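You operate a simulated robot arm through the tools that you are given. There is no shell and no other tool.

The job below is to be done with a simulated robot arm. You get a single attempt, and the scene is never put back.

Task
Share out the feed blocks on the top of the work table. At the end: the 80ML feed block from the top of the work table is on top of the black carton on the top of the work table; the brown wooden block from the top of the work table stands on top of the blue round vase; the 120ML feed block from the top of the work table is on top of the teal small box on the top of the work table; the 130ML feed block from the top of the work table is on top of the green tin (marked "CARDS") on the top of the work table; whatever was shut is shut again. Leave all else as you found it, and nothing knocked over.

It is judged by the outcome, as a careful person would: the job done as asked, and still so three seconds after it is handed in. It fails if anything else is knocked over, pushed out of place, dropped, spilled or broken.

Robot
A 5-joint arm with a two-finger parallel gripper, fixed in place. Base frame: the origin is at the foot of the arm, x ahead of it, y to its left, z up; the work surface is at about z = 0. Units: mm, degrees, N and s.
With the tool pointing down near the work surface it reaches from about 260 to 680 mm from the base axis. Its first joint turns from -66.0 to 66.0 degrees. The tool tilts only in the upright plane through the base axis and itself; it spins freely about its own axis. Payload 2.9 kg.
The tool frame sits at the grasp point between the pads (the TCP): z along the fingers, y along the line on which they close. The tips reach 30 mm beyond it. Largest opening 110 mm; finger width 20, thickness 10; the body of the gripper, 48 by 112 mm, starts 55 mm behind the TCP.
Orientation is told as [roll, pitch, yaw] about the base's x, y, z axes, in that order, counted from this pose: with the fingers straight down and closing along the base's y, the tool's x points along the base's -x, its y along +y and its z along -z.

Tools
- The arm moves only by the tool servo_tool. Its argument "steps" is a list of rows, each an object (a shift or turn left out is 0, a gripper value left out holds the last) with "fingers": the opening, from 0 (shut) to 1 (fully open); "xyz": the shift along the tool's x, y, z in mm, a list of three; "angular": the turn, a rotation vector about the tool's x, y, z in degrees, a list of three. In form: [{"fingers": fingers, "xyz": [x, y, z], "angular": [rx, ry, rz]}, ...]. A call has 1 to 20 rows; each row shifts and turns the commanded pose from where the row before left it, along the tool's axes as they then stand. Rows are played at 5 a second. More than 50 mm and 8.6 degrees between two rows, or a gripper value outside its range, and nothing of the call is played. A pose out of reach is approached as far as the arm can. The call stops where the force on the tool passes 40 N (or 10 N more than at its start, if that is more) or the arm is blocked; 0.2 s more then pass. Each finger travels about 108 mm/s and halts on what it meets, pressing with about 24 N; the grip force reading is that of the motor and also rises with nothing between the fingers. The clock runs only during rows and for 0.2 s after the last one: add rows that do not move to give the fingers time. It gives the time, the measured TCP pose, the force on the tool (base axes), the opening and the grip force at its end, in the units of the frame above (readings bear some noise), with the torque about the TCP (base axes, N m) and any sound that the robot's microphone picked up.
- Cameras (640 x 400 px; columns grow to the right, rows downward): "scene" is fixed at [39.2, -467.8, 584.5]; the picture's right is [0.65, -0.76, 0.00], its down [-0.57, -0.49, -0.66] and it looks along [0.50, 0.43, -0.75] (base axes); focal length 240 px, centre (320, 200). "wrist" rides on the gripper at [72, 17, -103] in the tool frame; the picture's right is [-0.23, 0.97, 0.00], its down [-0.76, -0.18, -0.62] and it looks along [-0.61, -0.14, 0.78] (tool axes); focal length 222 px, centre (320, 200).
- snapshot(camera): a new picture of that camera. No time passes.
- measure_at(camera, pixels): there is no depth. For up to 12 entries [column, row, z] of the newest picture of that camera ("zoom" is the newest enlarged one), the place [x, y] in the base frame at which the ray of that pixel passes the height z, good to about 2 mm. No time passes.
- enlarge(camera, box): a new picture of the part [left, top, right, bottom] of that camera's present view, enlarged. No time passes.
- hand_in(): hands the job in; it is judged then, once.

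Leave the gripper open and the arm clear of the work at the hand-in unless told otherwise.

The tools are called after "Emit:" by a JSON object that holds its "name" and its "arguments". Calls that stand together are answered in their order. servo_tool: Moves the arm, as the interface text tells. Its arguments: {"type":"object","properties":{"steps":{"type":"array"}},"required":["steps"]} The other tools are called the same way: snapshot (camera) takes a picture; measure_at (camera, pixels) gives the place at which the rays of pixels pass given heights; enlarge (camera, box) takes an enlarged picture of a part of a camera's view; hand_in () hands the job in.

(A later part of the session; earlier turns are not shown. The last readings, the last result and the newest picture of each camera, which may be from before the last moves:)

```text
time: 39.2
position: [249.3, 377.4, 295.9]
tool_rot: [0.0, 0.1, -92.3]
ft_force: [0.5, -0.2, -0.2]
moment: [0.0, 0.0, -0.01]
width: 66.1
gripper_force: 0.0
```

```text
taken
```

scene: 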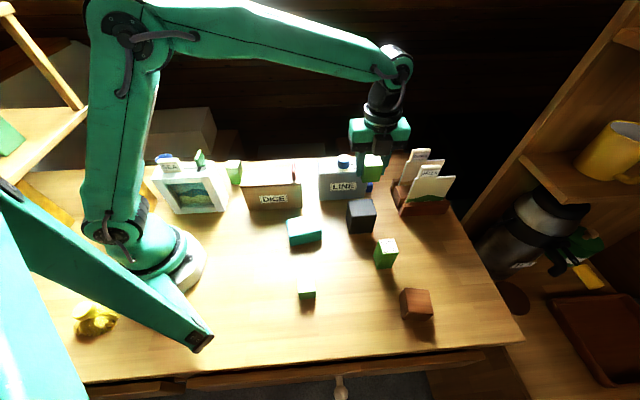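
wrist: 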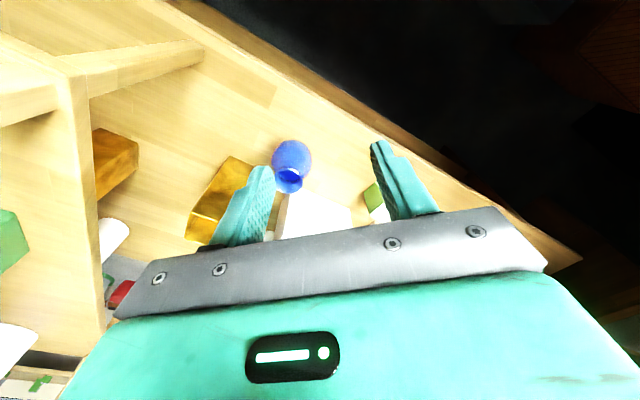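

The vase is at about (290,165). A wooden rack stands to the left (-x side), which I must stay clear of. I'll zoom in on the vase.

Emit:
{"name": "enlarge", "arguments": {"camera": "wrist", "box": [250, 130, 330, 200]}}

Emit:
{"name": "snapshot", "arguments": {"camera": "scene"}}

Emit:
{"name": "enlarge", "arguments": {"camera": "scene", "box": [140, 140, 200, 180]}}

```text
5.71 times, centred on (290, 165) of wrist
```

zoom: 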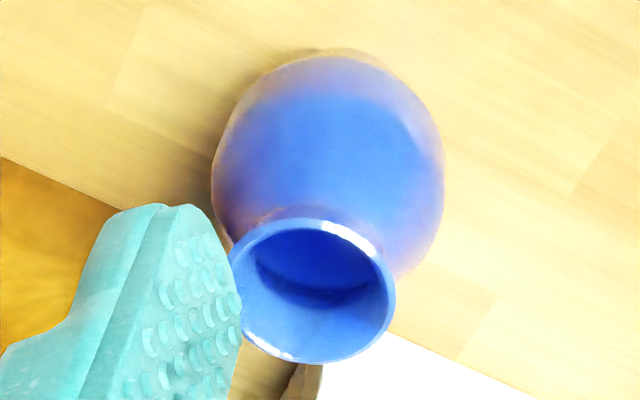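

```text
taken
```

scene: 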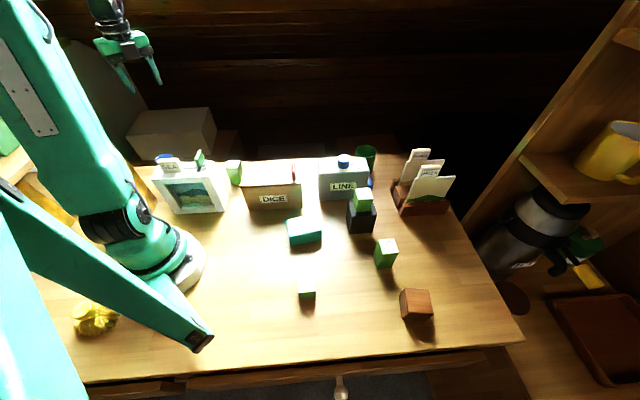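

```text
10.00 times, centred on (170, 160) of scene
```

zoom: 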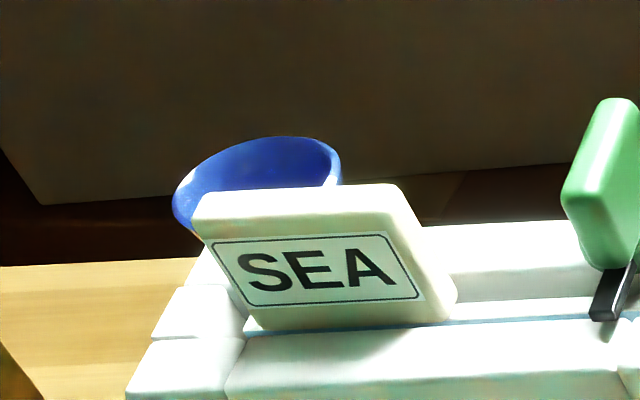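

I'll triangulate the vase's rim centre, wrist (288.6,180.9) against scene (163.7,158.9), along with its diameter.

Emit:
{"name": "measure_at", "arguments": {"camera": "wrist", "pixels": [[288.6, 180.9, 90], [288.6, 180.9, 105], [288.6, 180.9, 120], [288.6, 180.9, 135], [273.9, 180, 105], [303.3, 182, 105], [273.9, 180, 120], [303.3, 182, 120]]}}

Emit:
{"name": "measure_at", "arguments": {"camera": "scene", "pixels": [[163.7, 158.9, 90], [163.7, 158.9, 105], [163.7, 158.9, 120], [163.7, 158.9, 135], [155.2, 160.5, 105], [172.2, 157, 105], [155.2, 160.5, 120], [172.2, 157, 120]]}}

```text
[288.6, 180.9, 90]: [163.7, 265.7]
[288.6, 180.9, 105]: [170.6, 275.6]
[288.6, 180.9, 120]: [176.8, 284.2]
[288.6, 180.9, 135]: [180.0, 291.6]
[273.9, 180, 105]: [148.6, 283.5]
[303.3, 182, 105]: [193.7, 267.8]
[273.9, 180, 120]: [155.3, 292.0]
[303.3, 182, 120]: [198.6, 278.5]
```

```text
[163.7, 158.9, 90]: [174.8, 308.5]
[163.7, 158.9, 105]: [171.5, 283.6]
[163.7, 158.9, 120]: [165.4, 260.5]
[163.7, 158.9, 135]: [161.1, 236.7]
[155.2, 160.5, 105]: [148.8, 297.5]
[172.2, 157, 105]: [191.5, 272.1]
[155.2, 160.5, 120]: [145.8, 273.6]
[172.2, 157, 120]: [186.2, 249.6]
```

The vase rim is at z of about 108, centred near (171,278), with an outer diameter of about 47 mm. The 54 mm wooden block can stand on that. SEA is close by, so I'll shift and turn to see its top (label and lever) from above and choose a safe finger orientation.

Emit:
{"name": "servo_tool", "arguments": {"steps": [{"xyz": [-21.9, 41.4, -17]}, {"xyz": [-21.9, 41.4, -17]}, {"angular": [0, 0, 7]}, {"angular": [0, 0, 7]}, {"angular": [0, 0, 7]}, {"angular": [0, 0, 7]}, {}]}}

Emit:
{"name": "snapshot", "arguments": {"camera": "wrist"}}

Emit:
{"name": "enlarge", "arguments": {"camera": "wrist", "box": [230, 100, 430, 225]}}

```text
time: 40.8
position: [330.8, 331.1, 333.4]
tool_rot: [0.0, 0.0, -120.5]
ft_force: [0.5, 0.1, -1.2]
moment: [0.01, -0.02, -0.04]
width: 65.7
gripper_force: 0.1
```

```text
taken
```

wrist: 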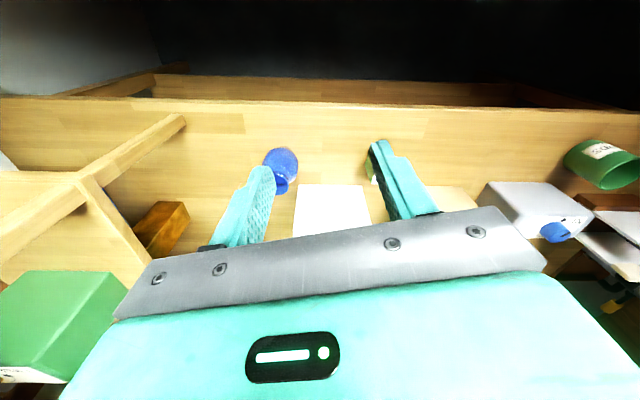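

```text
3.20 times, centred on (330, 162) of wrist
```

zoom: 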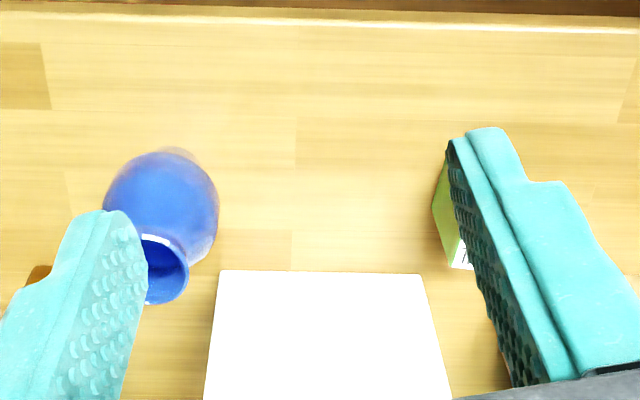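

There is a vertical post of a rack on the left: its foot is near (180,120), with a shelf attached at around (85,180). I'll locate it so the arm stays clear, and measure SEA's top edge too.

Emit:
{"name": "measure_at", "arguments": {"camera": "wrist", "pixels": [[185, 118, 0], [185, 128, 0], [150, 265, 100], [150, 265, 200], [85, 180, 100], [85, 180, 200], [297, 185, 100], [362, 185, 100], [297, 185, 120], [362, 185, 120], [125, 272, 150], [125, 272, 250]]}}

Emit:
{"name": "enlarge", "arguments": {"camera": "wrist", "box": [0, 60, 240, 210]}}

Emit:
{"name": "enlarge", "arguments": {"camera": "scene", "box": [0, 60, 240, 220]}}

```text
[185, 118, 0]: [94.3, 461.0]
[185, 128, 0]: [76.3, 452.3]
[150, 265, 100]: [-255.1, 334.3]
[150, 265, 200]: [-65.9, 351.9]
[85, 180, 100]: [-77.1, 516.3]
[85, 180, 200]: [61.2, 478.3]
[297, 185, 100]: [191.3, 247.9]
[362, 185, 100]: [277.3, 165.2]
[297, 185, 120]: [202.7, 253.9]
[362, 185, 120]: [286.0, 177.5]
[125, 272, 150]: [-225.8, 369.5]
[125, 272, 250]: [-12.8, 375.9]
```

```text
2.67 times, centred on (120, 135) of wrist
```

zoom: 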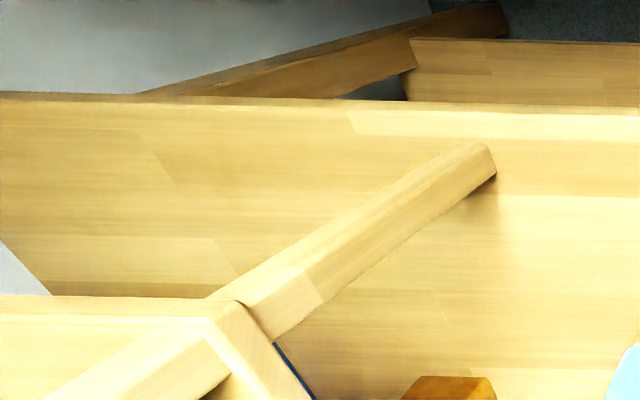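

```text
2.50 times, centred on (120, 140) of scene
```

zoom: 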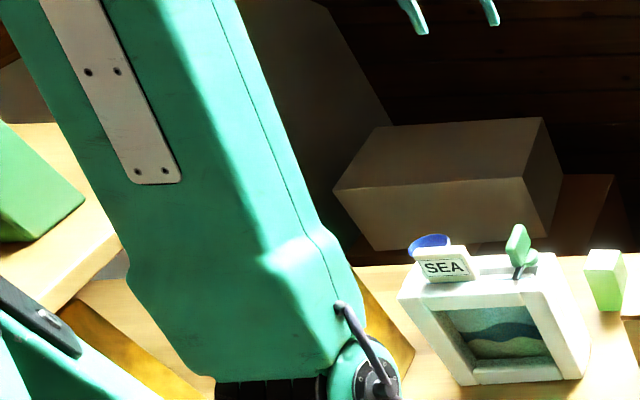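

The rack's post stands at about (85,455), far enough from the vase at (171,278). SEA's near end is close to the vase, so I need SEA's height. I'll triangulate its back-right top corner at scene (214,162) and its label top.

Emit:
{"name": "measure_at", "arguments": {"camera": "scene", "pixels": [[214, 162, 90], [214, 162, 100], [214, 162, 110], [214, 162, 120], [160.5, 160.5, 120], [160.5, 160.5, 135], [178.5, 159.5, 120], [178.5, 159.5, 135], [176.3, 213.8, 0], [226, 210, 0], [151, 179, 100], [203, 150, 150]]}}

Emit:
{"name": "measure_at", "arguments": {"camera": "wrist", "pixels": [[297, 185, 105], [362, 185, 105], [297, 185, 110], [362, 185, 110]]}}

```text
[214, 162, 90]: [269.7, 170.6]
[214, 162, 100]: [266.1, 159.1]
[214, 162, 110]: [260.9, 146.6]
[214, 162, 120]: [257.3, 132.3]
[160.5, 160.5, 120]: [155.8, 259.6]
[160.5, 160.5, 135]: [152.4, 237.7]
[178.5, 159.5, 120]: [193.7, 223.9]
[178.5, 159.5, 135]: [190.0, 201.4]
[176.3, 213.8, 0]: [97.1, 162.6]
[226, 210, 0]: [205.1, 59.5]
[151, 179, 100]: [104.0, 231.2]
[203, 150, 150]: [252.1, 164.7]
```

```text
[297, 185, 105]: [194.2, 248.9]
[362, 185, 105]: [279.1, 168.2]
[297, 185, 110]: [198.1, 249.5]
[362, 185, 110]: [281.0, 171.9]
```

SEA's back top edge is at z of about 97, but its label and lever stick up more. I'll bring the camera right above the vase and SEA for a near-vertical view.

Emit:
{"name": "servo_tool", "arguments": {"steps": [{"angular": [0, 0, -7.7]}, {"angular": [0, 0, -7.7]}, {"xyz": [-37.2, -26.5, 0]}, {"xyz": [-37.2, -26.5, 0]}, {"xyz": [-37.2, -26.5, 0]}, {"xyz": [-37.2, -26.5, 0]}, {}]}}

Emit:
{"name": "snapshot", "arguments": {"camera": "wrist"}}

Emit:
{"name": "enlarge", "arguments": {"camera": "wrist", "box": [230, 0, 430, 125]}}

```text
time: 42.4
position: [188.9, 214.1, 332.2]
tool_rot: [0.0, 0.1, -105.0]
ft_force: [0.0, 0.0, 0.6]
moment: [0.0, 0.02, 0.0]
width: 66.1
gripper_force: 0.1
```

```text
taken
```

wrist: 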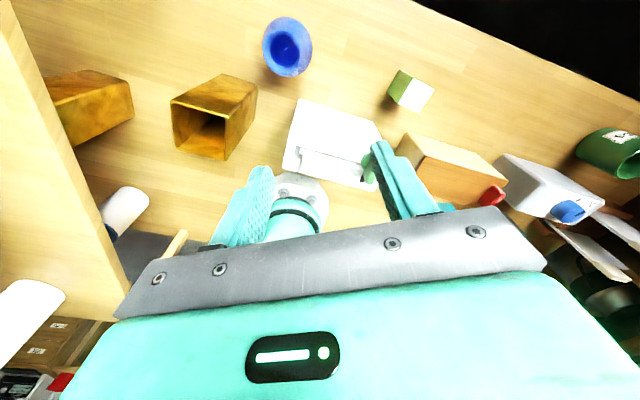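

```text
3.20 times, centred on (330, 62) of wrist
```

zoom: 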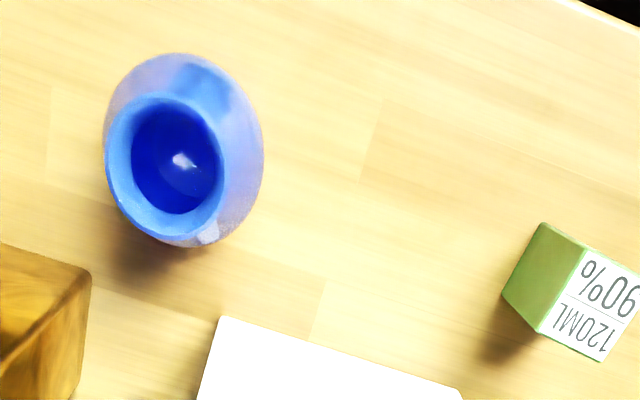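

Excellent view. The vase is clear of SEA by a visible margin. I'll zoom in on SEA's top and measure the vase's rim.

Emit:
{"name": "enlarge", "arguments": {"camera": "wrist", "box": [250, 80, 410, 200]}}

Emit:
{"name": "measure_at", "arguments": {"camera": "wrist", "pixels": [[281.6, 51.6, 100], [281.6, 51.6, 108], [281.6, 51.6, 115], [262.8, 51.6, 108], [299.4, 51.6, 108], [281.6, 28.8, 108], [281.6, 74.4, 108], [299, 99, 97], [283, 172, 97], [376, 124, 97]]}}

```text
3.33 times, centred on (330, 140) of wrist
```

zoom: 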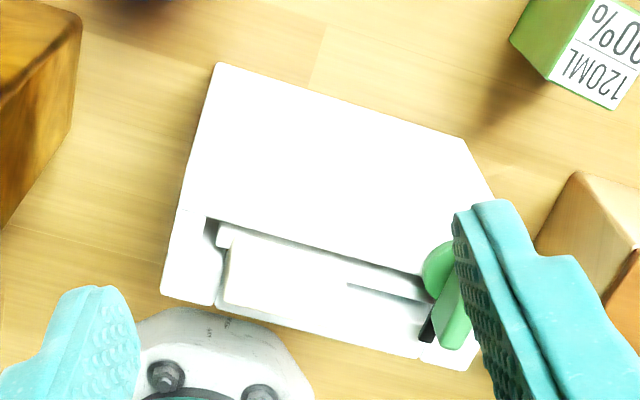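

```text
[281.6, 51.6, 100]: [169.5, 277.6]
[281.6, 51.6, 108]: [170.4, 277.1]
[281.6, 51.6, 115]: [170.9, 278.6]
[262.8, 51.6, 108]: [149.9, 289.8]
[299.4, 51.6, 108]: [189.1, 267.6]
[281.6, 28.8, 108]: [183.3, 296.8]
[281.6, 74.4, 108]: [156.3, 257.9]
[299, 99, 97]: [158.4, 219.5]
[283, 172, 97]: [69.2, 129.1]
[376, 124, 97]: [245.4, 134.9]
```

The vase rim centre is (170.3,277.3) with a diameter of about 46 mm. SEA's label and lever are on its far side, more than 80 mm away, so placing the block there is safe. While here I'll also measure the 120ML block.

Emit:
{"name": "enlarge", "arguments": {"camera": "wrist", "box": [370, 55, 450, 120]}}

```text
6.15 times, centred on (410, 88) of wrist
```

zoom: 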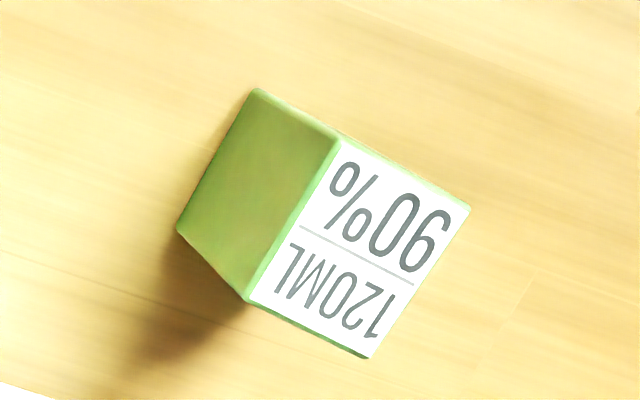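

I'll measure the 120ML block's bottom edge and top corners.

Emit:
{"name": "measure_at", "arguments": {"camera": "zoom", "pixels": [[254, 90, 0], [178, 229, 0], [339, 138, 65], [470, 206, 65], [370, 357, 65], [247, 303, 65], [339, 138, 75], [470, 206, 75], [370, 357, 75], [247, 303, 75]]}}

```text
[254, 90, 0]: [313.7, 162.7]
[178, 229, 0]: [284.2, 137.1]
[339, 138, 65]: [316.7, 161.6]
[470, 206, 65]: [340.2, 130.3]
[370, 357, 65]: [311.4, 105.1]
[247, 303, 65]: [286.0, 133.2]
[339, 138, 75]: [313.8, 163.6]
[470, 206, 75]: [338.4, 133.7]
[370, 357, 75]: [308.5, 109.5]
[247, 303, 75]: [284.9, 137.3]
```

The 120ML block is about 39x39x73, centred (311.8,135.3), with edges at about 40°/-50°. I'm close, so I'll do it now. I'll go above it at height, spin to yaw -140 (closing along -50°) and look again.

Emit:
{"name": "servo_tool", "arguments": {"steps": [{"xyz": [-14.8, 46.4, 0]}, {"xyz": [-14.8, 46.4, 0]}, {"xyz": [-14.8, 46.4, 0]}, {"angular": [0, 0, 7]}, {"angular": [0, 0, 7]}, {"angular": [0, 0, 7]}, {"angular": [0, 0, 7]}, {"angular": [0, 0, 7]}, {"xyz": [0, 0, 40]}, {"xyz": [0, 0, 40]}, {"xyz": [0, 0, 30]}, {}]}}

Emit:
{"name": "snapshot", "arguments": {"camera": "wrist"}}

Emit:
{"name": "enlarge", "arguments": {"camera": "wrist", "box": [270, 60, 380, 160]}}

```text
time: 45.0
position: [312.5, 135.5, 222.9]
tool_rot: [0.0, 0.1, -140.0]
ft_force: [-0.4, -0.4, -0.7]
moment: [0.02, 0.01, 0.03]
width: 65.9
gripper_force: 0.1
```

```text
taken
```

wrist: 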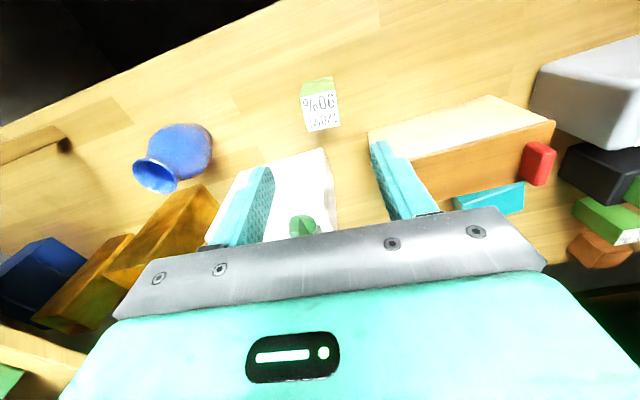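

```text
4.00 times, centred on (325, 110) of wrist
```

zoom: 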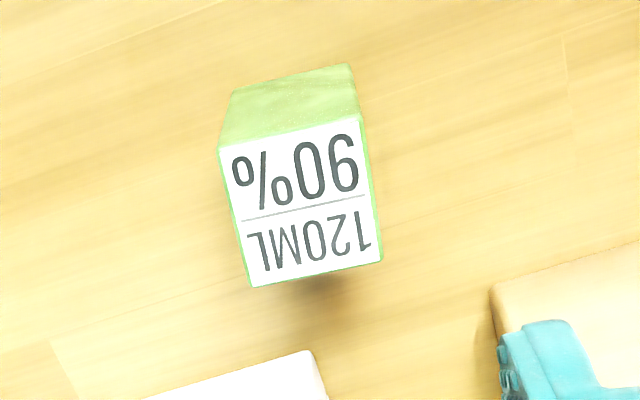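

The block's edges line up with the closing direction. I'll check its centre at z=73.

Emit:
{"name": "measure_at", "arguments": {"camera": "zoom", "pixels": [[219, 148, 73], [358, 117, 73], [382, 261, 73], [252, 287, 73], [234, 92, 0], [350, 64, 0]]}}

```text
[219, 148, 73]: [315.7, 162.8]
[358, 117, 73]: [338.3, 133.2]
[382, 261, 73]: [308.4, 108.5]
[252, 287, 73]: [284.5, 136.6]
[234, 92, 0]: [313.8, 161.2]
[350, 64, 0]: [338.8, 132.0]
```

The centre is (311.7,135.3) and the TCP is aligned to within 1 mm. I'll descend to TCP z of about 45 and look before closing.

Emit:
{"name": "servo_tool", "arguments": {"steps": [{"xyz": [-0.7, -0.4, 40]}, {"xyz": [0, 0, 48]}, {"xyz": [0, 0, 48]}, {"xyz": [0, 0, 42]}, {}]}}

Emit:
{"name": "snapshot", "arguments": {"camera": "wrist"}}

```text
time: 46.2
position: [314.1, 135.0, 45.4]
tool_rot: [0.0, 0.0, -140.0]
ft_force: [-0.4, 0.6, 1.5]
moment: [0.0, -0.01, -0.02]
width: 66.1
gripper_force: 0.1
```

```text
taken
```

wrist: 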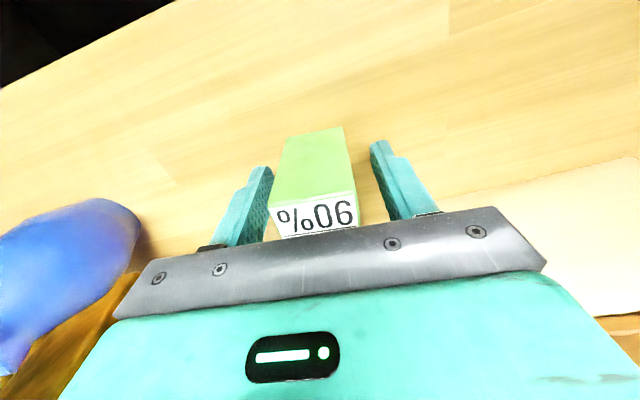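

The fingers straddle the block, so I'll close and then lift straight up.

Emit:
{"name": "servo_tool", "arguments": {"steps": [{"fingers": 0}, {}, {}, {}, {"xyz": [0, 0, -20]}, {"xyz": [0, 0, -45]}, {"xyz": [0, 0, -45]}, {"xyz": [0, 0, -45]}, {"xyz": [0, 0, -30]}, {}]}}

Emit:
{"name": "snapshot", "arguments": {"camera": "scene"}}

Emit:
{"name": "enlarge", "arguments": {"camera": "scene", "box": [275, 205, 335, 255]}}

```text
time: 48.4
position: [311.2, 134.0, 229.0]
tool_rot: [0.0, 0.0, -140.0]
ft_force: [0.2, -0.9, -1.8]
moment: [-0.04, 0.03, -0.01]
width: 40.0
gripper_force: 24.1
```

```text
taken
```

scene: 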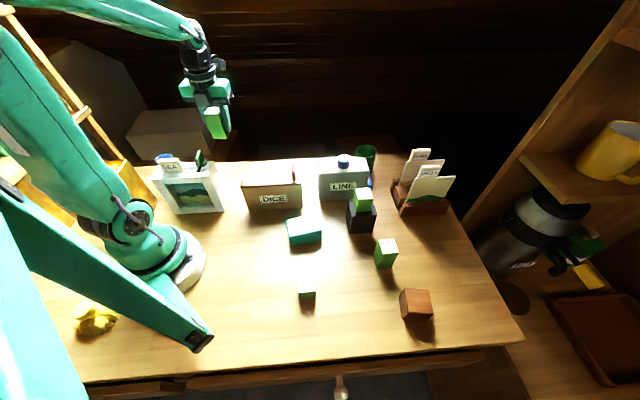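

```text
8.00 times, centred on (305, 230) of scene
```

zoom: 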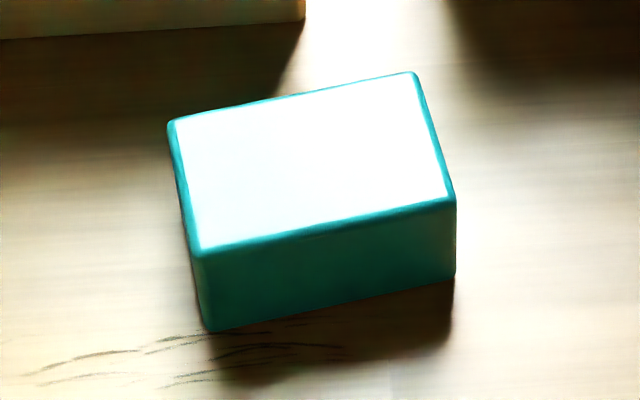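

The block is held at 40 mm. I'll measure the teal box's corners in this zoom.

Emit:
{"name": "measure_at", "arguments": {"camera": "zoom", "pixels": [[207, 331, 0], [455, 277, 0], [168, 121, 40], [412, 72, 40], [456, 198, 40], [195, 252, 40], [168, 121, 48], [412, 72, 48], [456, 198, 48], [195, 252, 48]]}}

```text
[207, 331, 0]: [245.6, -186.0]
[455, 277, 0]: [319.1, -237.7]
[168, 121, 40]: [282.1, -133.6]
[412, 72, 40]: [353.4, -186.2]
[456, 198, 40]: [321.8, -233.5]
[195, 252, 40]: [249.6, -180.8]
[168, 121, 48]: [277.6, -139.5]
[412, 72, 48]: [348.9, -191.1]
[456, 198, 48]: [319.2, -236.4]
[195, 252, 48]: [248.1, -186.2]
```

The teal top is at z of about 48, centred (298.5,-188.3), 88x54, with edges at -35.5°. I'll carry the block over DICE with its bottom at about 184, turn +15° to align, and stay high.

Emit:
{"name": "servo_tool", "arguments": {"steps": [{"xyz": [-31, 34.1, 0]}, {"xyz": [-31, 34.1, 0]}, {"xyz": [-31, 34.1, 0]}, {"xyz": [-31, 34.1, 0]}, {"xyz": [-31, 34.1, 0]}, {"xyz": [-31, 34.1, 0]}, {"xyz": [-31, 34.1, 0]}, {"angular": [0, 0, -7.5]}, {"angular": [0, 0, -7.5]}, {}]}}

Emit:
{"name": "snapshot", "arguments": {"camera": "wrist"}}

```text
time: 50.6
position: [299.2, -187.6, 229.3]
tool_rot: [0.0, 0.0, -124.9]
ft_force: [0.3, 0.0, -1.4]
moment: [-0.01, 0.03, -0.03]
width: 39.9
gripper_force: 23.9
```

```text
taken
```

wrist: 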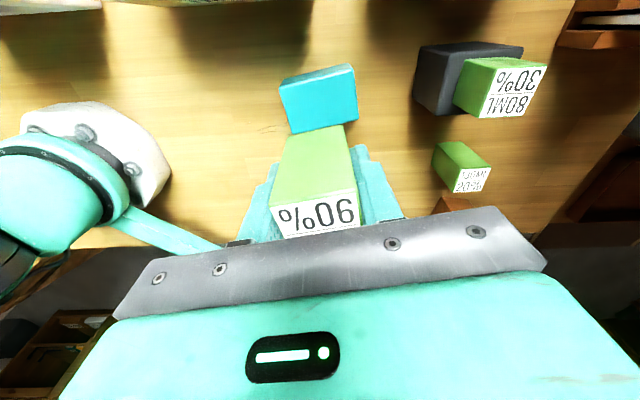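

The block is aligned over the teal box. I'll lower to about 5 mm above contact first.

Emit:
{"name": "servo_tool", "arguments": {"steps": [{"xyz": [0, 0, 45]}, {"xyz": [0, 0, 45]}, {"xyz": [0, 0, 30]}, {"xyz": [0, 0, 10]}, {}]}}

Emit:
{"name": "enlarge", "arguments": {"camera": "scene", "box": [265, 180, 345, 255]}}

```text
time: 51.8
position: [300.4, -188.0, 99.8]
tool_rot: [0.0, -0.1, -124.9]
ft_force: [0.1, -0.3, -1.8]
moment: [0.02, 0.01, -0.03]
width: 40.0
gripper_force: 24.1
```

```text
5.33 times, centred on (305, 218) of scene
```

zoom: 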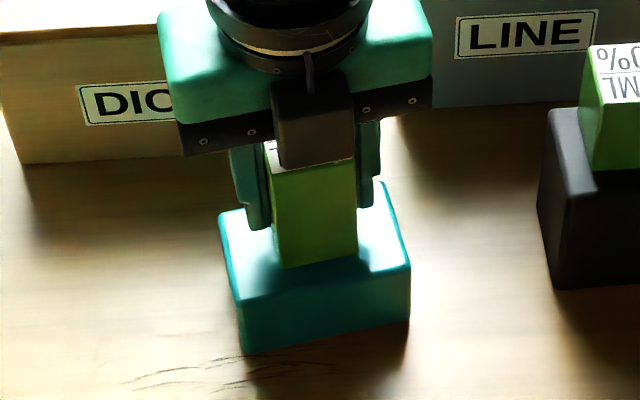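

There is no contact yet. I'll go down in small steps.

Emit:
{"name": "servo_tool", "arguments": {"steps": [{"xyz": [0, 0, 1.5]}, {"xyz": [0, 0, 1.5]}, {}]}}

```text
time: 52.6
position: [298.6, -187.0, 97.0]
tool_rot: [0.0, 0.1, -125.0]
ft_force: [0.6, -0.2, -0.8]
moment: [0.03, 0.02, -0.01]
width: 39.9
gripper_force: 24.2
```

Emit:
{"name": "servo_tool", "arguments": {"steps": [{"xyz": [0, 0, 1.2]}, {"xyz": [0, 0, 1.2]}, {}]}}

```text
time: 53.4
position: [301.3, -186.7, 95.8]
tool_rot: [0.1, 0.0, -125.0]
ft_force: [-5.9, 2.3, 19.0]
moment: [0.08, 0.31, -0.04]
width: 39.7
gripper_force: 23.6
```

The reading is 19 N upward, so the block is on the teal box. I'll ease up about 1 mm, open, and rise.

Emit:
{"name": "servo_tool", "arguments": {"steps": [{"xyz": [0, 0, -0.8]}, {"fingers": 0.45}, {"fingers": 0.6}, {}, {"xyz": [0, 0, -20]}, {"xyz": [0, 0, -45]}, {"xyz": [0, 0, -45]}, {"xyz": [0, 0, -30]}, {}]}}

Emit:
{"name": "snapshot", "arguments": {"camera": "scene"}}

Emit:
{"name": "enlarge", "arguments": {"camera": "scene", "box": [265, 180, 345, 255]}}

```text
time: 55.4
position: [298.8, -188.1, 237.4]
tool_rot: [0.0, 0.0, -125.1]
ft_force: [-0.9, -0.1, -0.3]
moment: [0.01, 0.0, -0.01]
width: 65.9
gripper_force: 0.0
```

```text
taken
```

scene: 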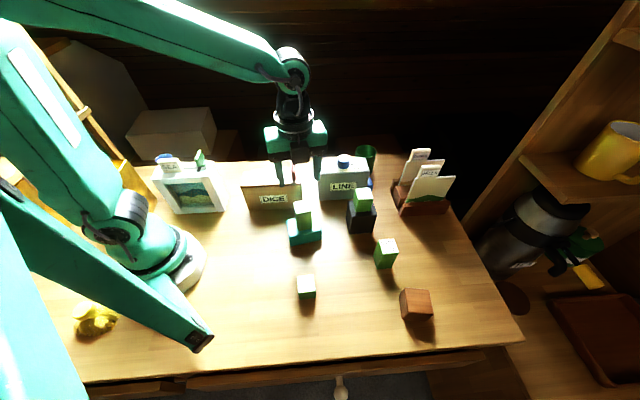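

```text
5.33 times, centred on (305, 218) of scene
```

zoom: 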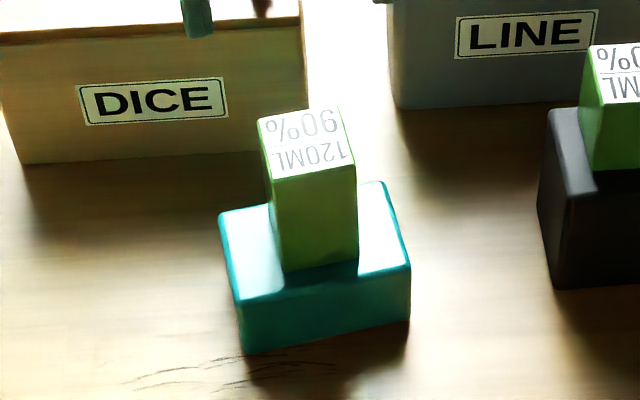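

The 120ML block stands on the teal box. Next comes the wooden block: I'll spin to yaw -55.6 (closing along 34.4°), open the fingers to 88 mm and move above (312.6,-515.3).

Emit:
{"name": "servo_tool", "arguments": {"steps": [{"fingers": 0.8, "angular": [0, 0, -7.72]}, {"angular": [0, 0, -7.72]}, {"angular": [0, 0, -7.72]}, {"angular": [0, 0, -7.72]}, {"angular": [0, 0, -7.72]}, {"angular": [0, 0, -7.72]}, {"angular": [0, 0, -7.72]}, {"angular": [0, 0, -7.72]}, {"angular": [0, 0, -7.72]}, {"xyz": [-34.7, -21.7, 10.5]}, {"xyz": [-34.7, -21.7, 10.5]}, {"xyz": [-34.7, -21.7, 10.5]}, {"xyz": [-34.7, -21.7, 10.5]}, {"xyz": [-34.7, -21.7, 10.5]}, {"xyz": [-34.7, -21.7, 10.5]}, {"xyz": [-34.7, -21.7, 10.5]}, {"xyz": [-34.7, -21.7, 10.5]}, {}]}}

Emit:
{"name": "snapshot", "arguments": {"camera": "wrist"}}

Emit:
{"name": "enlarge", "arguments": {"camera": "wrist", "box": [260, 60, 380, 180]}}

```text
time: 59.2
position: [311.4, -513.7, 149.6]
tool_rot: [0.0, 0.0, -55.5]
ft_force: [0.8, -0.4, 0.1]
moment: [-0.01, 0.02, 0.0]
width: 88.2
gripper_force: 0.1
```

```text
taken
```

wrist: 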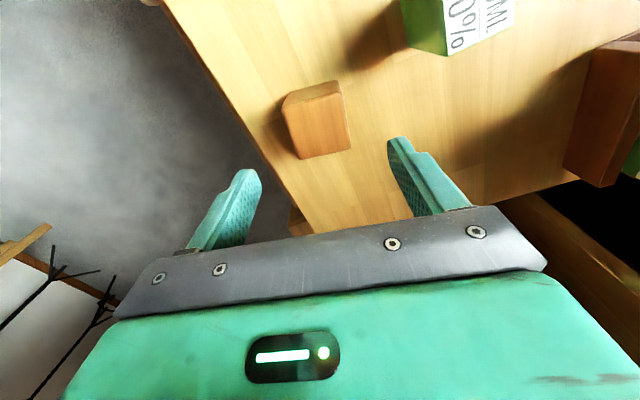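

```text
3.33 times, centred on (320, 120) of wrist
```

zoom: 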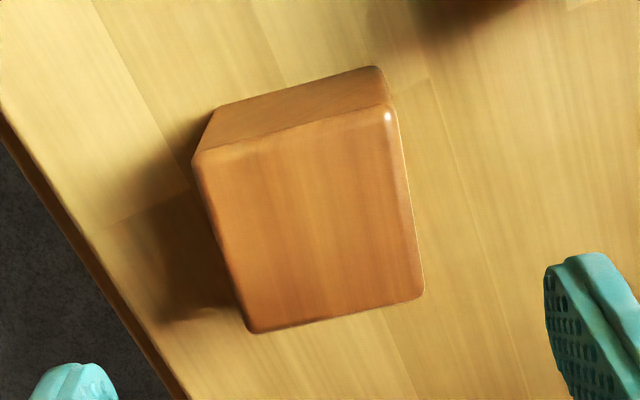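

The block lies between the fingers. I'll check its top corners.

Emit:
{"name": "measure_at", "arguments": {"camera": "zoom", "pixels": [[194, 158, 48], [394, 104, 48], [424, 294, 48], [250, 333, 48], [214, 112, 0], [378, 66, 0]]}}

```text
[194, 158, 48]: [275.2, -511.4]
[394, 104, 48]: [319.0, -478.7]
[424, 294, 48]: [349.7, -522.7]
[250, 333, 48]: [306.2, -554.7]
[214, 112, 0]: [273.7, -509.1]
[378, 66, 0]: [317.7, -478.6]
```

The centre is (312.5,-517). I'll nudge 3 mm and lower to TCP z of about 36.

Emit:
{"name": "servo_tool", "arguments": {"steps": [{"xyz": [-2.6, -0.6, 30], "angular": [0, 0, -0.8]}, {"xyz": [0, 0, 45]}, {"xyz": [0, 0, 38]}, {}]}}

Emit:
{"name": "snapshot", "arguments": {"camera": "wrist"}}

```text
time: 60.2
position: [313.6, -516.4, 37.7]
tool_rot: [0.0, 0.0, -54.8]
ft_force: [0.3, -0.4, 0.6]
moment: [0.0, 0.0, 0.02]
width: 88.2
gripper_force: 0.0
```

```text
taken
```

wrist: 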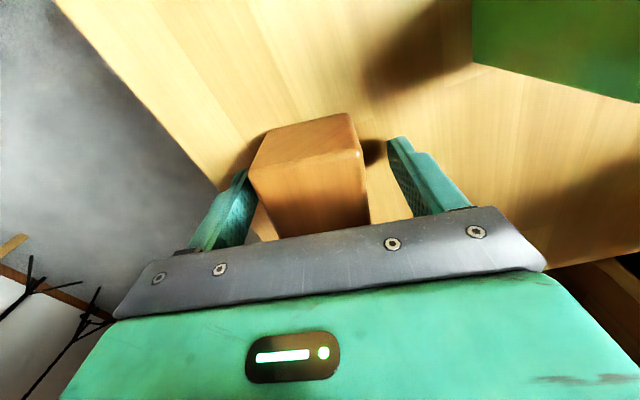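

The fingers straddle the block. I'll close, let the grip settle, then lift.

Emit:
{"name": "servo_tool", "arguments": {"steps": [{"fingers": 0}, {}, {}, {}, {"xyz": [0, 0, -15]}, {"xyz": [0, 0, -40]}, {"xyz": [0, 0, -45]}, {"xyz": [15, 0, -45]}, {}]}}

Emit:
{"name": "snapshot", "arguments": {"camera": "wrist"}}

```text
time: 62.2
position: [305.8, -506.1, 183.1]
tool_rot: [-0.1, 0.0, -54.6]
ft_force: [0.4, 0.6, -1.3]
moment: [-0.01, 0.0, 0.0]
width: 54.6
gripper_force: 23.8
```

```text
taken
```

wrist: 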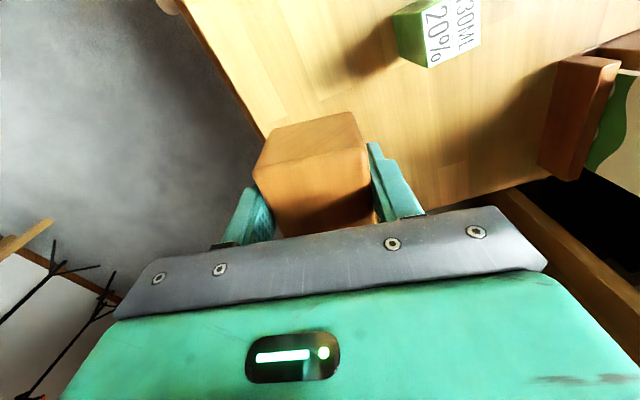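

It is held firmly at 54.6 mm. I'll carry it in an arc around the base at z of about 300, starting by going to (390,40).

Emit:
{"name": "servo_tool", "arguments": {"steps": [{"xyz": [27.2, 32.3, -15.3]}, {"xyz": [27.2, 32.3, -15.3]}, {"xyz": [27.2, 32.3, -15.3]}, {"xyz": [27.2, 32.3, -15.3]}, {"xyz": [27.2, 32.3, -15.3]}, {"xyz": [27.2, 32.3, -15.3]}, {"xyz": [27.2, 32.3, -15.3]}, {"xyz": [34.35, 26.45, -1.7]}, {"xyz": [34.35, 26.45, -1.7]}, {"xyz": [34.35, 26.45, -1.7]}, {"xyz": [34.35, 26.45, -1.7]}, {"xyz": [34.35, 26.45, -1.7]}, {"xyz": [34.35, 26.45, -1.7]}, {}]}}

```text
time: 65.2
position: [390.2, 42.7, 300.7]
tool_rot: [-0.1, 0.1, -54.7]
ft_force: [0.3, 0.5, -0.7]
moment: [0.0, 0.0, 0.03]
width: 54.5
gripper_force: 23.7
```

Now on to above the vase through (300,200), staying at z of about 300.

Emit:
{"name": "servo_tool", "arguments": {"steps": [{"xyz": [45.6, 4.8, 0]}, {"xyz": [45.6, 4.8, 0]}, {"xyz": [45.6, 4.8, 0]}, {"xyz": [45.6, 4.8, 0]}, {"xyz": [34.5, -15.3, 0]}, {"xyz": [34.5, -15.3, 0]}, {"xyz": [34.5, -15.3, 0]}, {"xyz": [33, -16, 0]}, {}]}}

Emit:
{"name": "snapshot", "arguments": {"camera": "scene"}}

Emit:
{"name": "snapshot", "arguments": {"camera": "wrist"}}

```text
time: 67.2
position: [172.4, 275.8, 301.3]
tool_rot: [0.0, 0.0, -54.7]
ft_force: [0.9, 0.1, -1.9]
moment: [0.0, -0.02, -0.02]
width: 54.3
gripper_force: 23.6
```

```text
taken
```

scene: 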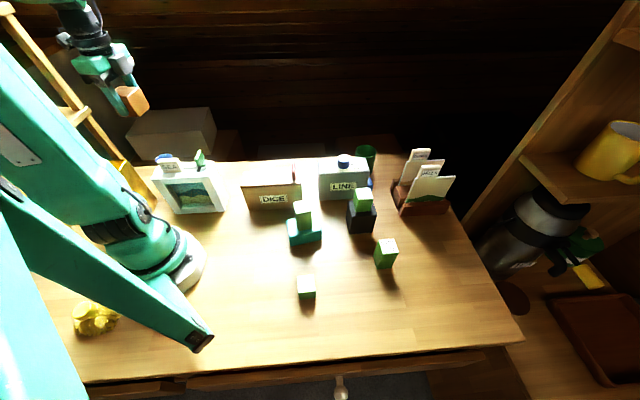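

```text
taken
```

wrist: 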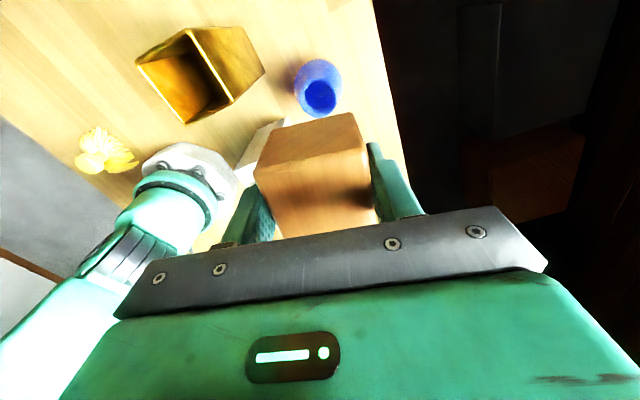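

I see the blue mouth at about (320,97) in the wrist view. I'll re-measure the rim from here before lowering.

Emit:
{"name": "enlarge", "arguments": {"camera": "wrist", "box": [280, 50, 360, 125]}}

```text
5.33 times, centred on (320, 88) of wrist
```

zoom: 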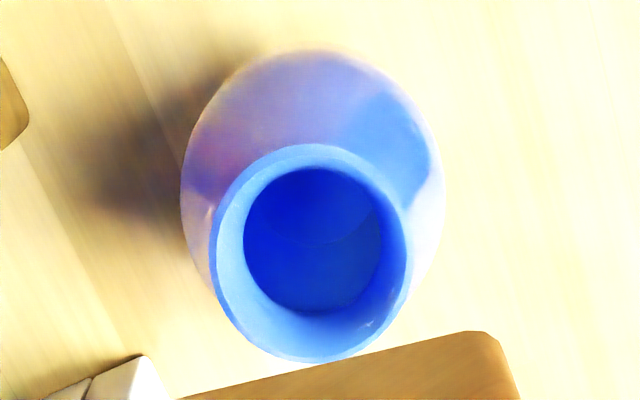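

The rim ellipse spans about 211-413 by 145-360 in the zoom. I'll measure its centre and edges.

Emit:
{"name": "measure_at", "arguments": {"camera": "zoom", "pixels": [[312, 252, 105], [312, 252, 110], [312, 252, 115], [211, 252, 108], [413, 252, 108], [312, 145, 108], [312, 360, 108]]}}

```text
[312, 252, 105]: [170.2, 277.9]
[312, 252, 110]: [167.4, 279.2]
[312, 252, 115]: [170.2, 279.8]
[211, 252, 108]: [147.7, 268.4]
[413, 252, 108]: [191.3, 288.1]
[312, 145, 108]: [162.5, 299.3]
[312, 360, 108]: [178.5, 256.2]
```

The rim centre is about (169.8,278). The readings are noisy, so I'll take one more pose reading before correcting.

Emit:
{"name": "servo_tool", "arguments": {"steps": [{}]}}

Emit:
{"name": "servo_tool", "arguments": {"steps": [{}]}}

Emit:
{"name": "servo_tool", "arguments": {"steps": [{}]}}

```text
time: 67.6
position: [171.2, 275.5, 300.4]
tool_rot: [0.0, 0.0, -54.8]
ft_force: [0.1, 0.2, -1.1]
moment: [0.02, 0.02, -0.01]
width: 54.2
gripper_force: 24.3
```

```text
time: 68.0
position: [172.1, 276.2, 301.4]
tool_rot: [0.0, 0.0, -54.7]
ft_force: [-0.3, -0.1, -1.3]
moment: [0.01, 0.04, 0.0]
width: 54.5
gripper_force: 23.9
```

```text
time: 68.4
position: [171.5, 275.9, 300.7]
tool_rot: [0.0, 0.1, -54.8]
ft_force: [0.1, -0.3, -0.2]
moment: [-0.03, -0.01, 0.01]
width: 54.5
gripper_force: 24.3
```

The TCP averages (171.8,275.9). I'll shift by (-2,+2) mm and lower to TCP z of about 153, which leaves the block's bottom at about 115, then check.

Emit:
{"name": "servo_tool", "arguments": {"steps": [{"xyz": [2.9, -0.4, 30]}, {"xyz": [0, 0, 45]}, {"xyz": [0, 0, 40]}, {"xyz": [0, 0, 23]}, {"xyz": [0, 0, 10]}, {}]}}

Emit:
{"name": "snapshot", "arguments": {"camera": "wrist"}}

Emit:
{"name": "enlarge", "arguments": {"camera": "scene", "box": [130, 110, 230, 180]}}

```text
time: 69.8
position: [168.0, 278.6, 151.2]
tool_rot: [0.1, 0.0, -54.7]
ft_force: [0.3, 0.1, -1.2]
moment: [0.02, -0.03, -0.02]
width: 54.7
gripper_force: 24.6
```

```text
taken
```

wrist: 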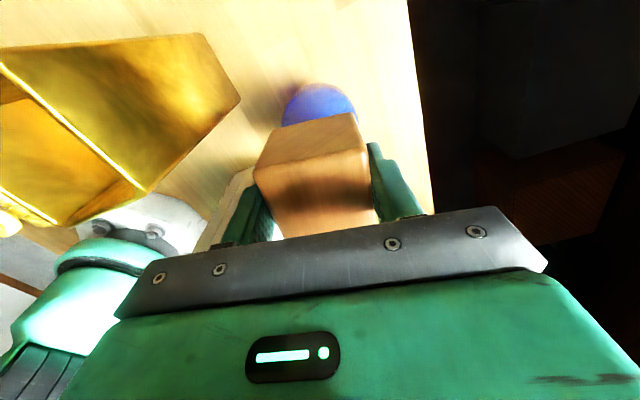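

```text
5.71 times, centred on (180, 145) of scene
```

zoom: 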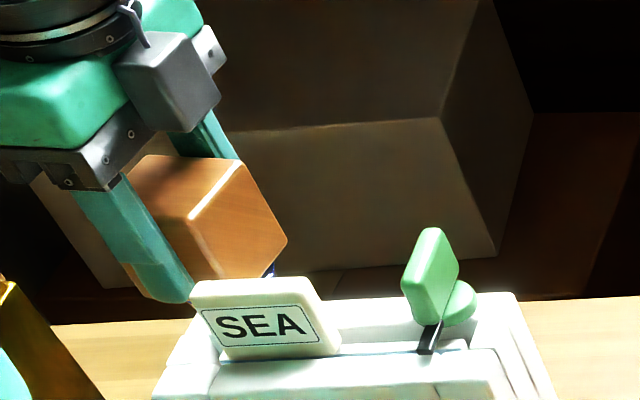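

The block hangs centred above the vase and clear of SEA: the label and lever are about 80 mm away in y. I'll go on in small steps until I feel contact.

Emit:
{"name": "servo_tool", "arguments": {"steps": [{"xyz": [0, 0, 1.5]}, {"xyz": [0, 0, 1.5]}, {}]}}

Emit:
{"name": "servo_tool", "arguments": {"steps": [{"xyz": [0, 0, 1]}, {}]}}

```text
time: 70.6
position: [170.5, 278.0, 149.4]
tool_rot: [0.0, 0.0, -54.7]
ft_force: [-0.7, -0.1, -1.2]
moment: [0.0, 0.02, 0.01]
width: 54.4
gripper_force: 23.7
```

```text
time: 71.2
position: [168.4, 277.7, 148.8]
tool_rot: [0.1, 0.0, -54.7]
ft_force: [-1.5, 0.1, 3.6]
moment: [-0.06, 0.06, -0.06]
width: 54.6
gripper_force: 23.8
```

There are the first signs of contact, about 5 N. I'll press another 0.4 mm and verify before releasing.

Emit:
{"name": "servo_tool", "arguments": {"steps": [{"xyz": [0, 0, 0.4]}, {}]}}

Emit:
{"name": "snapshot", "arguments": {"camera": "wrist"}}

Emit:
{"name": "enlarge", "arguments": {"camera": "wrist", "box": [230, 60, 420, 240]}}

```text
time: 71.8
position: [168.6, 279.1, 148.3]
tool_rot: [0.1, -0.1, -54.7]
ft_force: [-3.9, -4.4, 17.7]
moment: [-0.31, 0.21, 0.0]
width: 54.5
gripper_force: 24.0
```

```text
taken
```

wrist: 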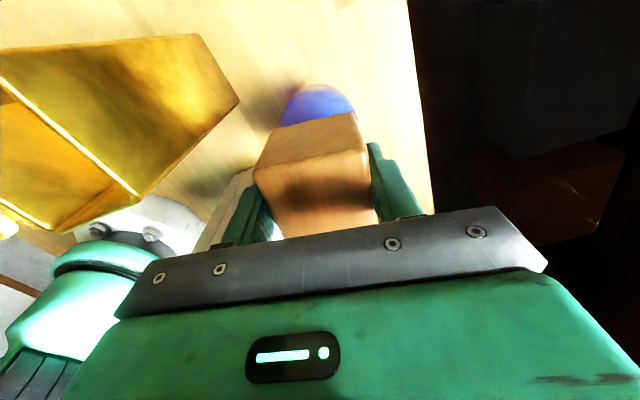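

```text
2.22 times, centred on (325, 150) of wrist
```

zoom: 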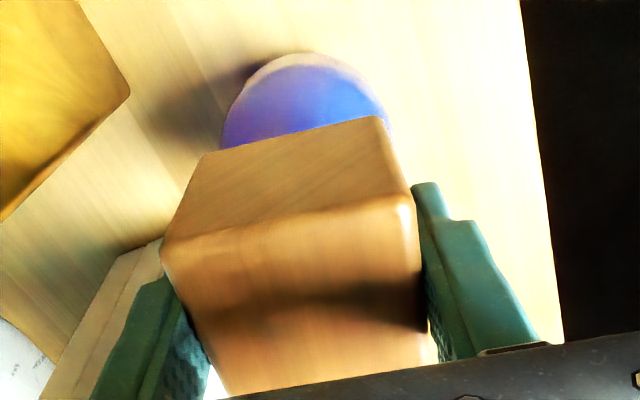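

Contact is firm at 17.7 N with the block resting centred on the rim. I'll ease up 0.6 mm, open gently, wait, and rise straight up.

Emit:
{"name": "servo_tool", "arguments": {"steps": [{"xyz": [0, 0, -0.6]}, {"fingers": 0.53}, {"fingers": 0.58}, {"fingers": 0.66}, {}, {"xyz": [0, 0, -10]}, {"xyz": [0, 0, -25]}, {"xyz": [0, 0, -45]}, {"xyz": [0, 0, -45]}, {}]}}

Emit:
{"name": "snapshot", "arguments": {"camera": "wrist"}}

Emit:
{"name": "enlarge", "arguments": {"camera": "scene", "box": [130, 110, 230, 180]}}

```text
time: 74.0
position: [170.9, 278.6, 275.5]
tool_rot: [0.0, -0.1, -54.7]
ft_force: [0.5, 0.7, 0.7]
moment: [-0.01, 0.01, -0.03]
width: 72.8
gripper_force: 0.0
```

```text
taken
```

wrist: 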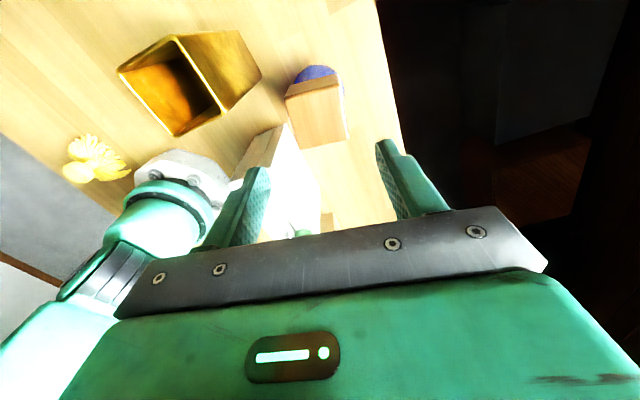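

```text
5.71 times, centred on (180, 145) of scene
```

zoom: 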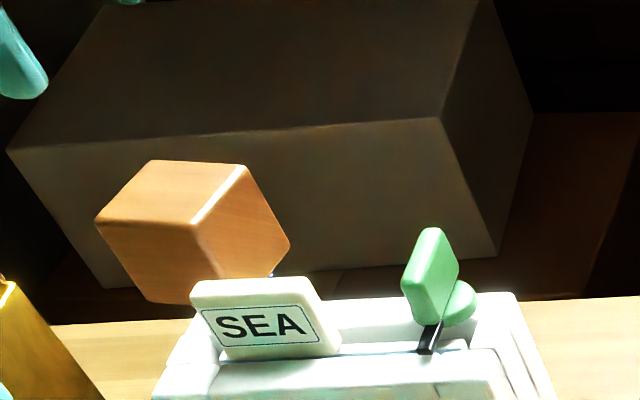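

The wooden block stands on the vase. I'll confirm it is level and centred.

Emit:
{"name": "enlarge", "arguments": {"camera": "wrist", "box": [270, 50, 370, 160]}}

```text
3.64 times, centred on (320, 105) of wrist
```

zoom: 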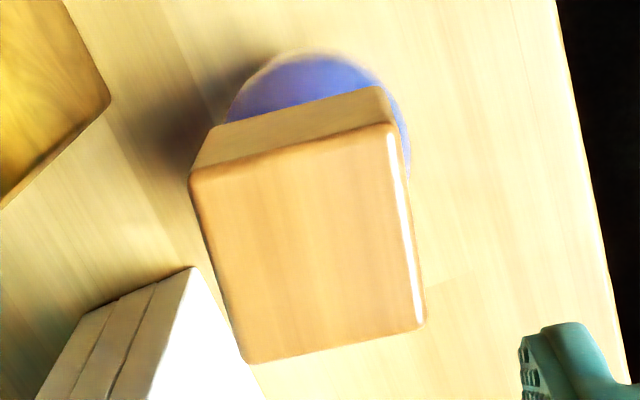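

Emit:
{"name": "measure_at", "arguments": {"camera": "zoom", "pixels": [[189, 174, 160], [394, 122, 160], [425, 322, 160], [246, 364, 160]]}}

```text
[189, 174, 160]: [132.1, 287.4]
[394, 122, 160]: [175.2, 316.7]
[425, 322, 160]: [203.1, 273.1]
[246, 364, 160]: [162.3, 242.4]
```

The wooden block's centre is (168.2,279.9), within 3 mm of the vase axis, and it is level. Now for the 130ML block. I'll return in an arc to a free, high spot at azimuth -47.4°, radius 450, with the yaw matched to the azimuth, to test how far the tool can tilt.

Emit:
{"name": "servo_tool", "arguments": {"steps": [{"xyz": [-34.7, 15, -6.1]}, {"xyz": [-34.7, 15, -6.1]}, {"xyz": [-34.7, 15, -6.1]}, {"xyz": [-34.7, 15, -6.1]}, {"xyz": [-45.6, -4.8, 0]}, {"xyz": [-45.6, -4.8, 0]}, {"xyz": [-45.6, -4.8, 0]}, {"xyz": [-45.6, -4.8, 0]}, {"xyz": [-34.4, -26.4, 0]}, {"xyz": [-34.4, -26.4, 0]}, {"xyz": [-34.4, -26.4, 0]}, {"xyz": [-34.4, -26.4, 0]}, {"xyz": [-34.4, -26.4, 0]}, {"xyz": [-34.4, -26.4, 0]}, {"xyz": [-11.8, -31.5, 12.5]}, {"xyz": [-11.8, -31.5, 12.5]}, {"xyz": [-11.8, -31.5, 12.5]}, {"xyz": [-11.8, -31.5, 12.5]}, {"angular": [0, 0, -7.3]}, {}]}}

Emit:
{"name": "snapshot", "arguments": {"camera": "scene"}}

```text
time: 78.2
position: [302.5, -330.5, 248.2]
tool_rot: [-0.1, -0.1, -47.3]
ft_force: [0.1, -0.1, 0.4]
moment: [-0.01, 0.01, 0.0]
width: 72.9
gripper_force: 0.1
```

```text
taken
```

scene: 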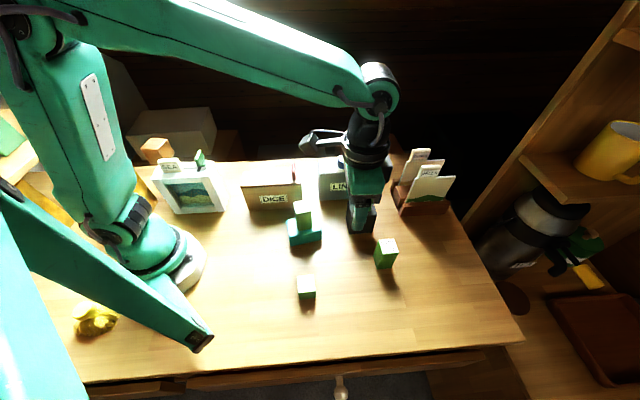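

Everything stands as placed. Now I'll test an inward tilt of +45° about the tool's y, at this safe height.

Emit:
{"name": "servo_tool", "arguments": {"steps": [{"angular": [0, 7.5, 0]}, {"angular": [0, 7.5, 0]}, {"angular": [0, 7.5, 0]}, {"angular": [0, 7.5, 0]}, {"angular": [0, 7.5, 0]}, {"angular": [0, 7.5, 0]}, {}]}}

Emit:
{"name": "snapshot", "arguments": {"camera": "scene"}}

```text
time: 79.8
position: [303.3, -330.5, 247.9]
tool_rot: [0.2, 45.0, -47.4]
ft_force: [0.3, 0.4, 0.0]
moment: [-0.01, 0.0, 0.0]
width: 72.7
gripper_force: 0.0
```

```text
taken
```

scene: 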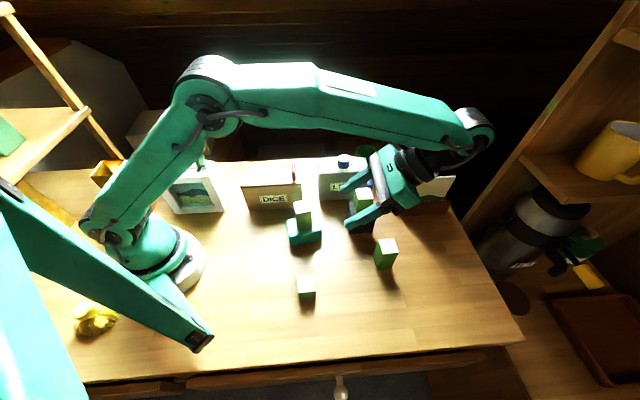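

The 45° inward tilt works. Now I'll swing to the outward tilt (-45°) at the same spot to test it.

Emit:
{"name": "servo_tool", "arguments": {"steps": [{"angular": [0, -7.5, 0]}, {"angular": [0, -7.5, 0]}, {"angular": [0, -7.5, 0]}, {"angular": [0, -7.5, 0]}, {"angular": [0, -7.5, 0]}, {"angular": [0, -7.5, 0]}, {"angular": [0, -7.5, 0]}, {"angular": [0, -7.5, 0]}, {"angular": [0, -7.5, 0]}, {"angular": [0, -7.5, 0]}, {"angular": [0, -7.5, 0]}, {"angular": [0, -7.5, 0]}, {}]}}

Emit:
{"name": "snapshot", "arguments": {"camera": "scene"}}

Emit:
{"name": "snapshot", "arguments": {"camera": "wrist"}}

```text
time: 82.6
position: [303.3, -330.1, 247.5]
tool_rot: [-0.1, -45.0, -47.4]
ft_force: [0.5, 0.0, 0.7]
moment: [0.0, -0.03, 0.02]
width: 72.9
gripper_force: 0.1
```

```text
taken
```

scene: 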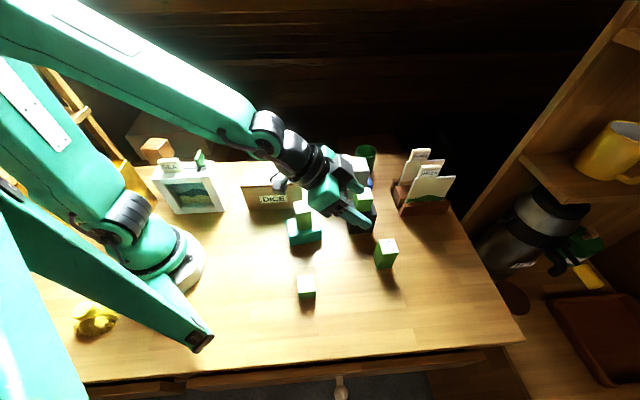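

```text
taken
```

wrist: 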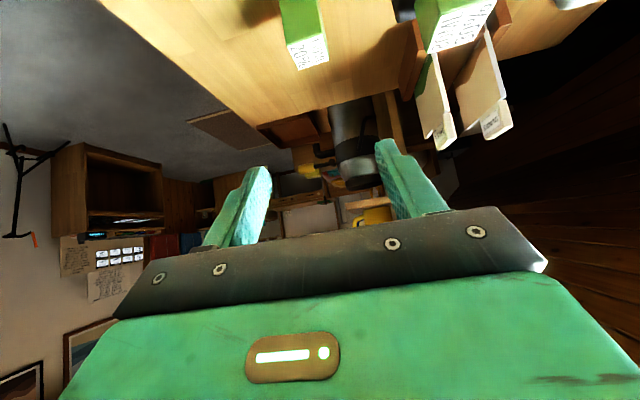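

Both tilts are reachable. Plan for the 130ML block:
1. Grip the upright block with the tool tilted 45° outward.
2. Lift it.
3. Turn 90° to a 45° inward tilt, so the block lies flat.
4. Set it down at radius 430.

First I'll go down to a pre-approach point on the 45° line.

Emit:
{"name": "servo_tool", "arguments": {"steps": [{"xyz": [28.1, 0, 30.7]}, {"xyz": [28.1, 0, 30.7]}, {"xyz": [28.1, 0, 30.7]}, {}]}}

Emit:
{"name": "snapshot", "arguments": {"camera": "wrist"}}

Emit:
{"name": "snapshot", "arguments": {"camera": "scene"}}

```text
time: 83.6
position: [304.9, -334.8, 123.6]
tool_rot: [-0.1, -44.9, -47.4]
ft_force: [-0.9, -0.4, -0.7]
moment: [0.01, 0.0, -0.01]
width: 72.7
gripper_force: 0.0
```

```text
taken
```

wrist: 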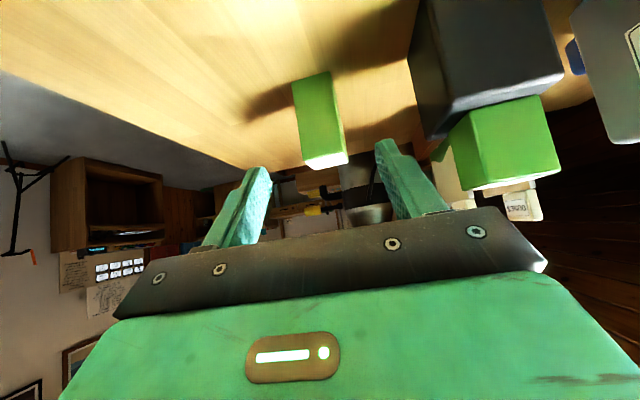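

```text
taken
```

scene: 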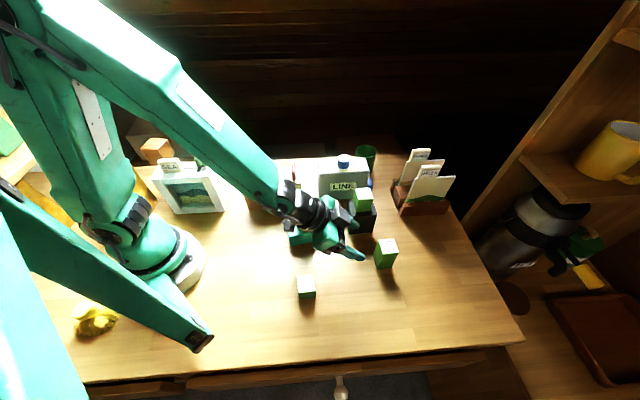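

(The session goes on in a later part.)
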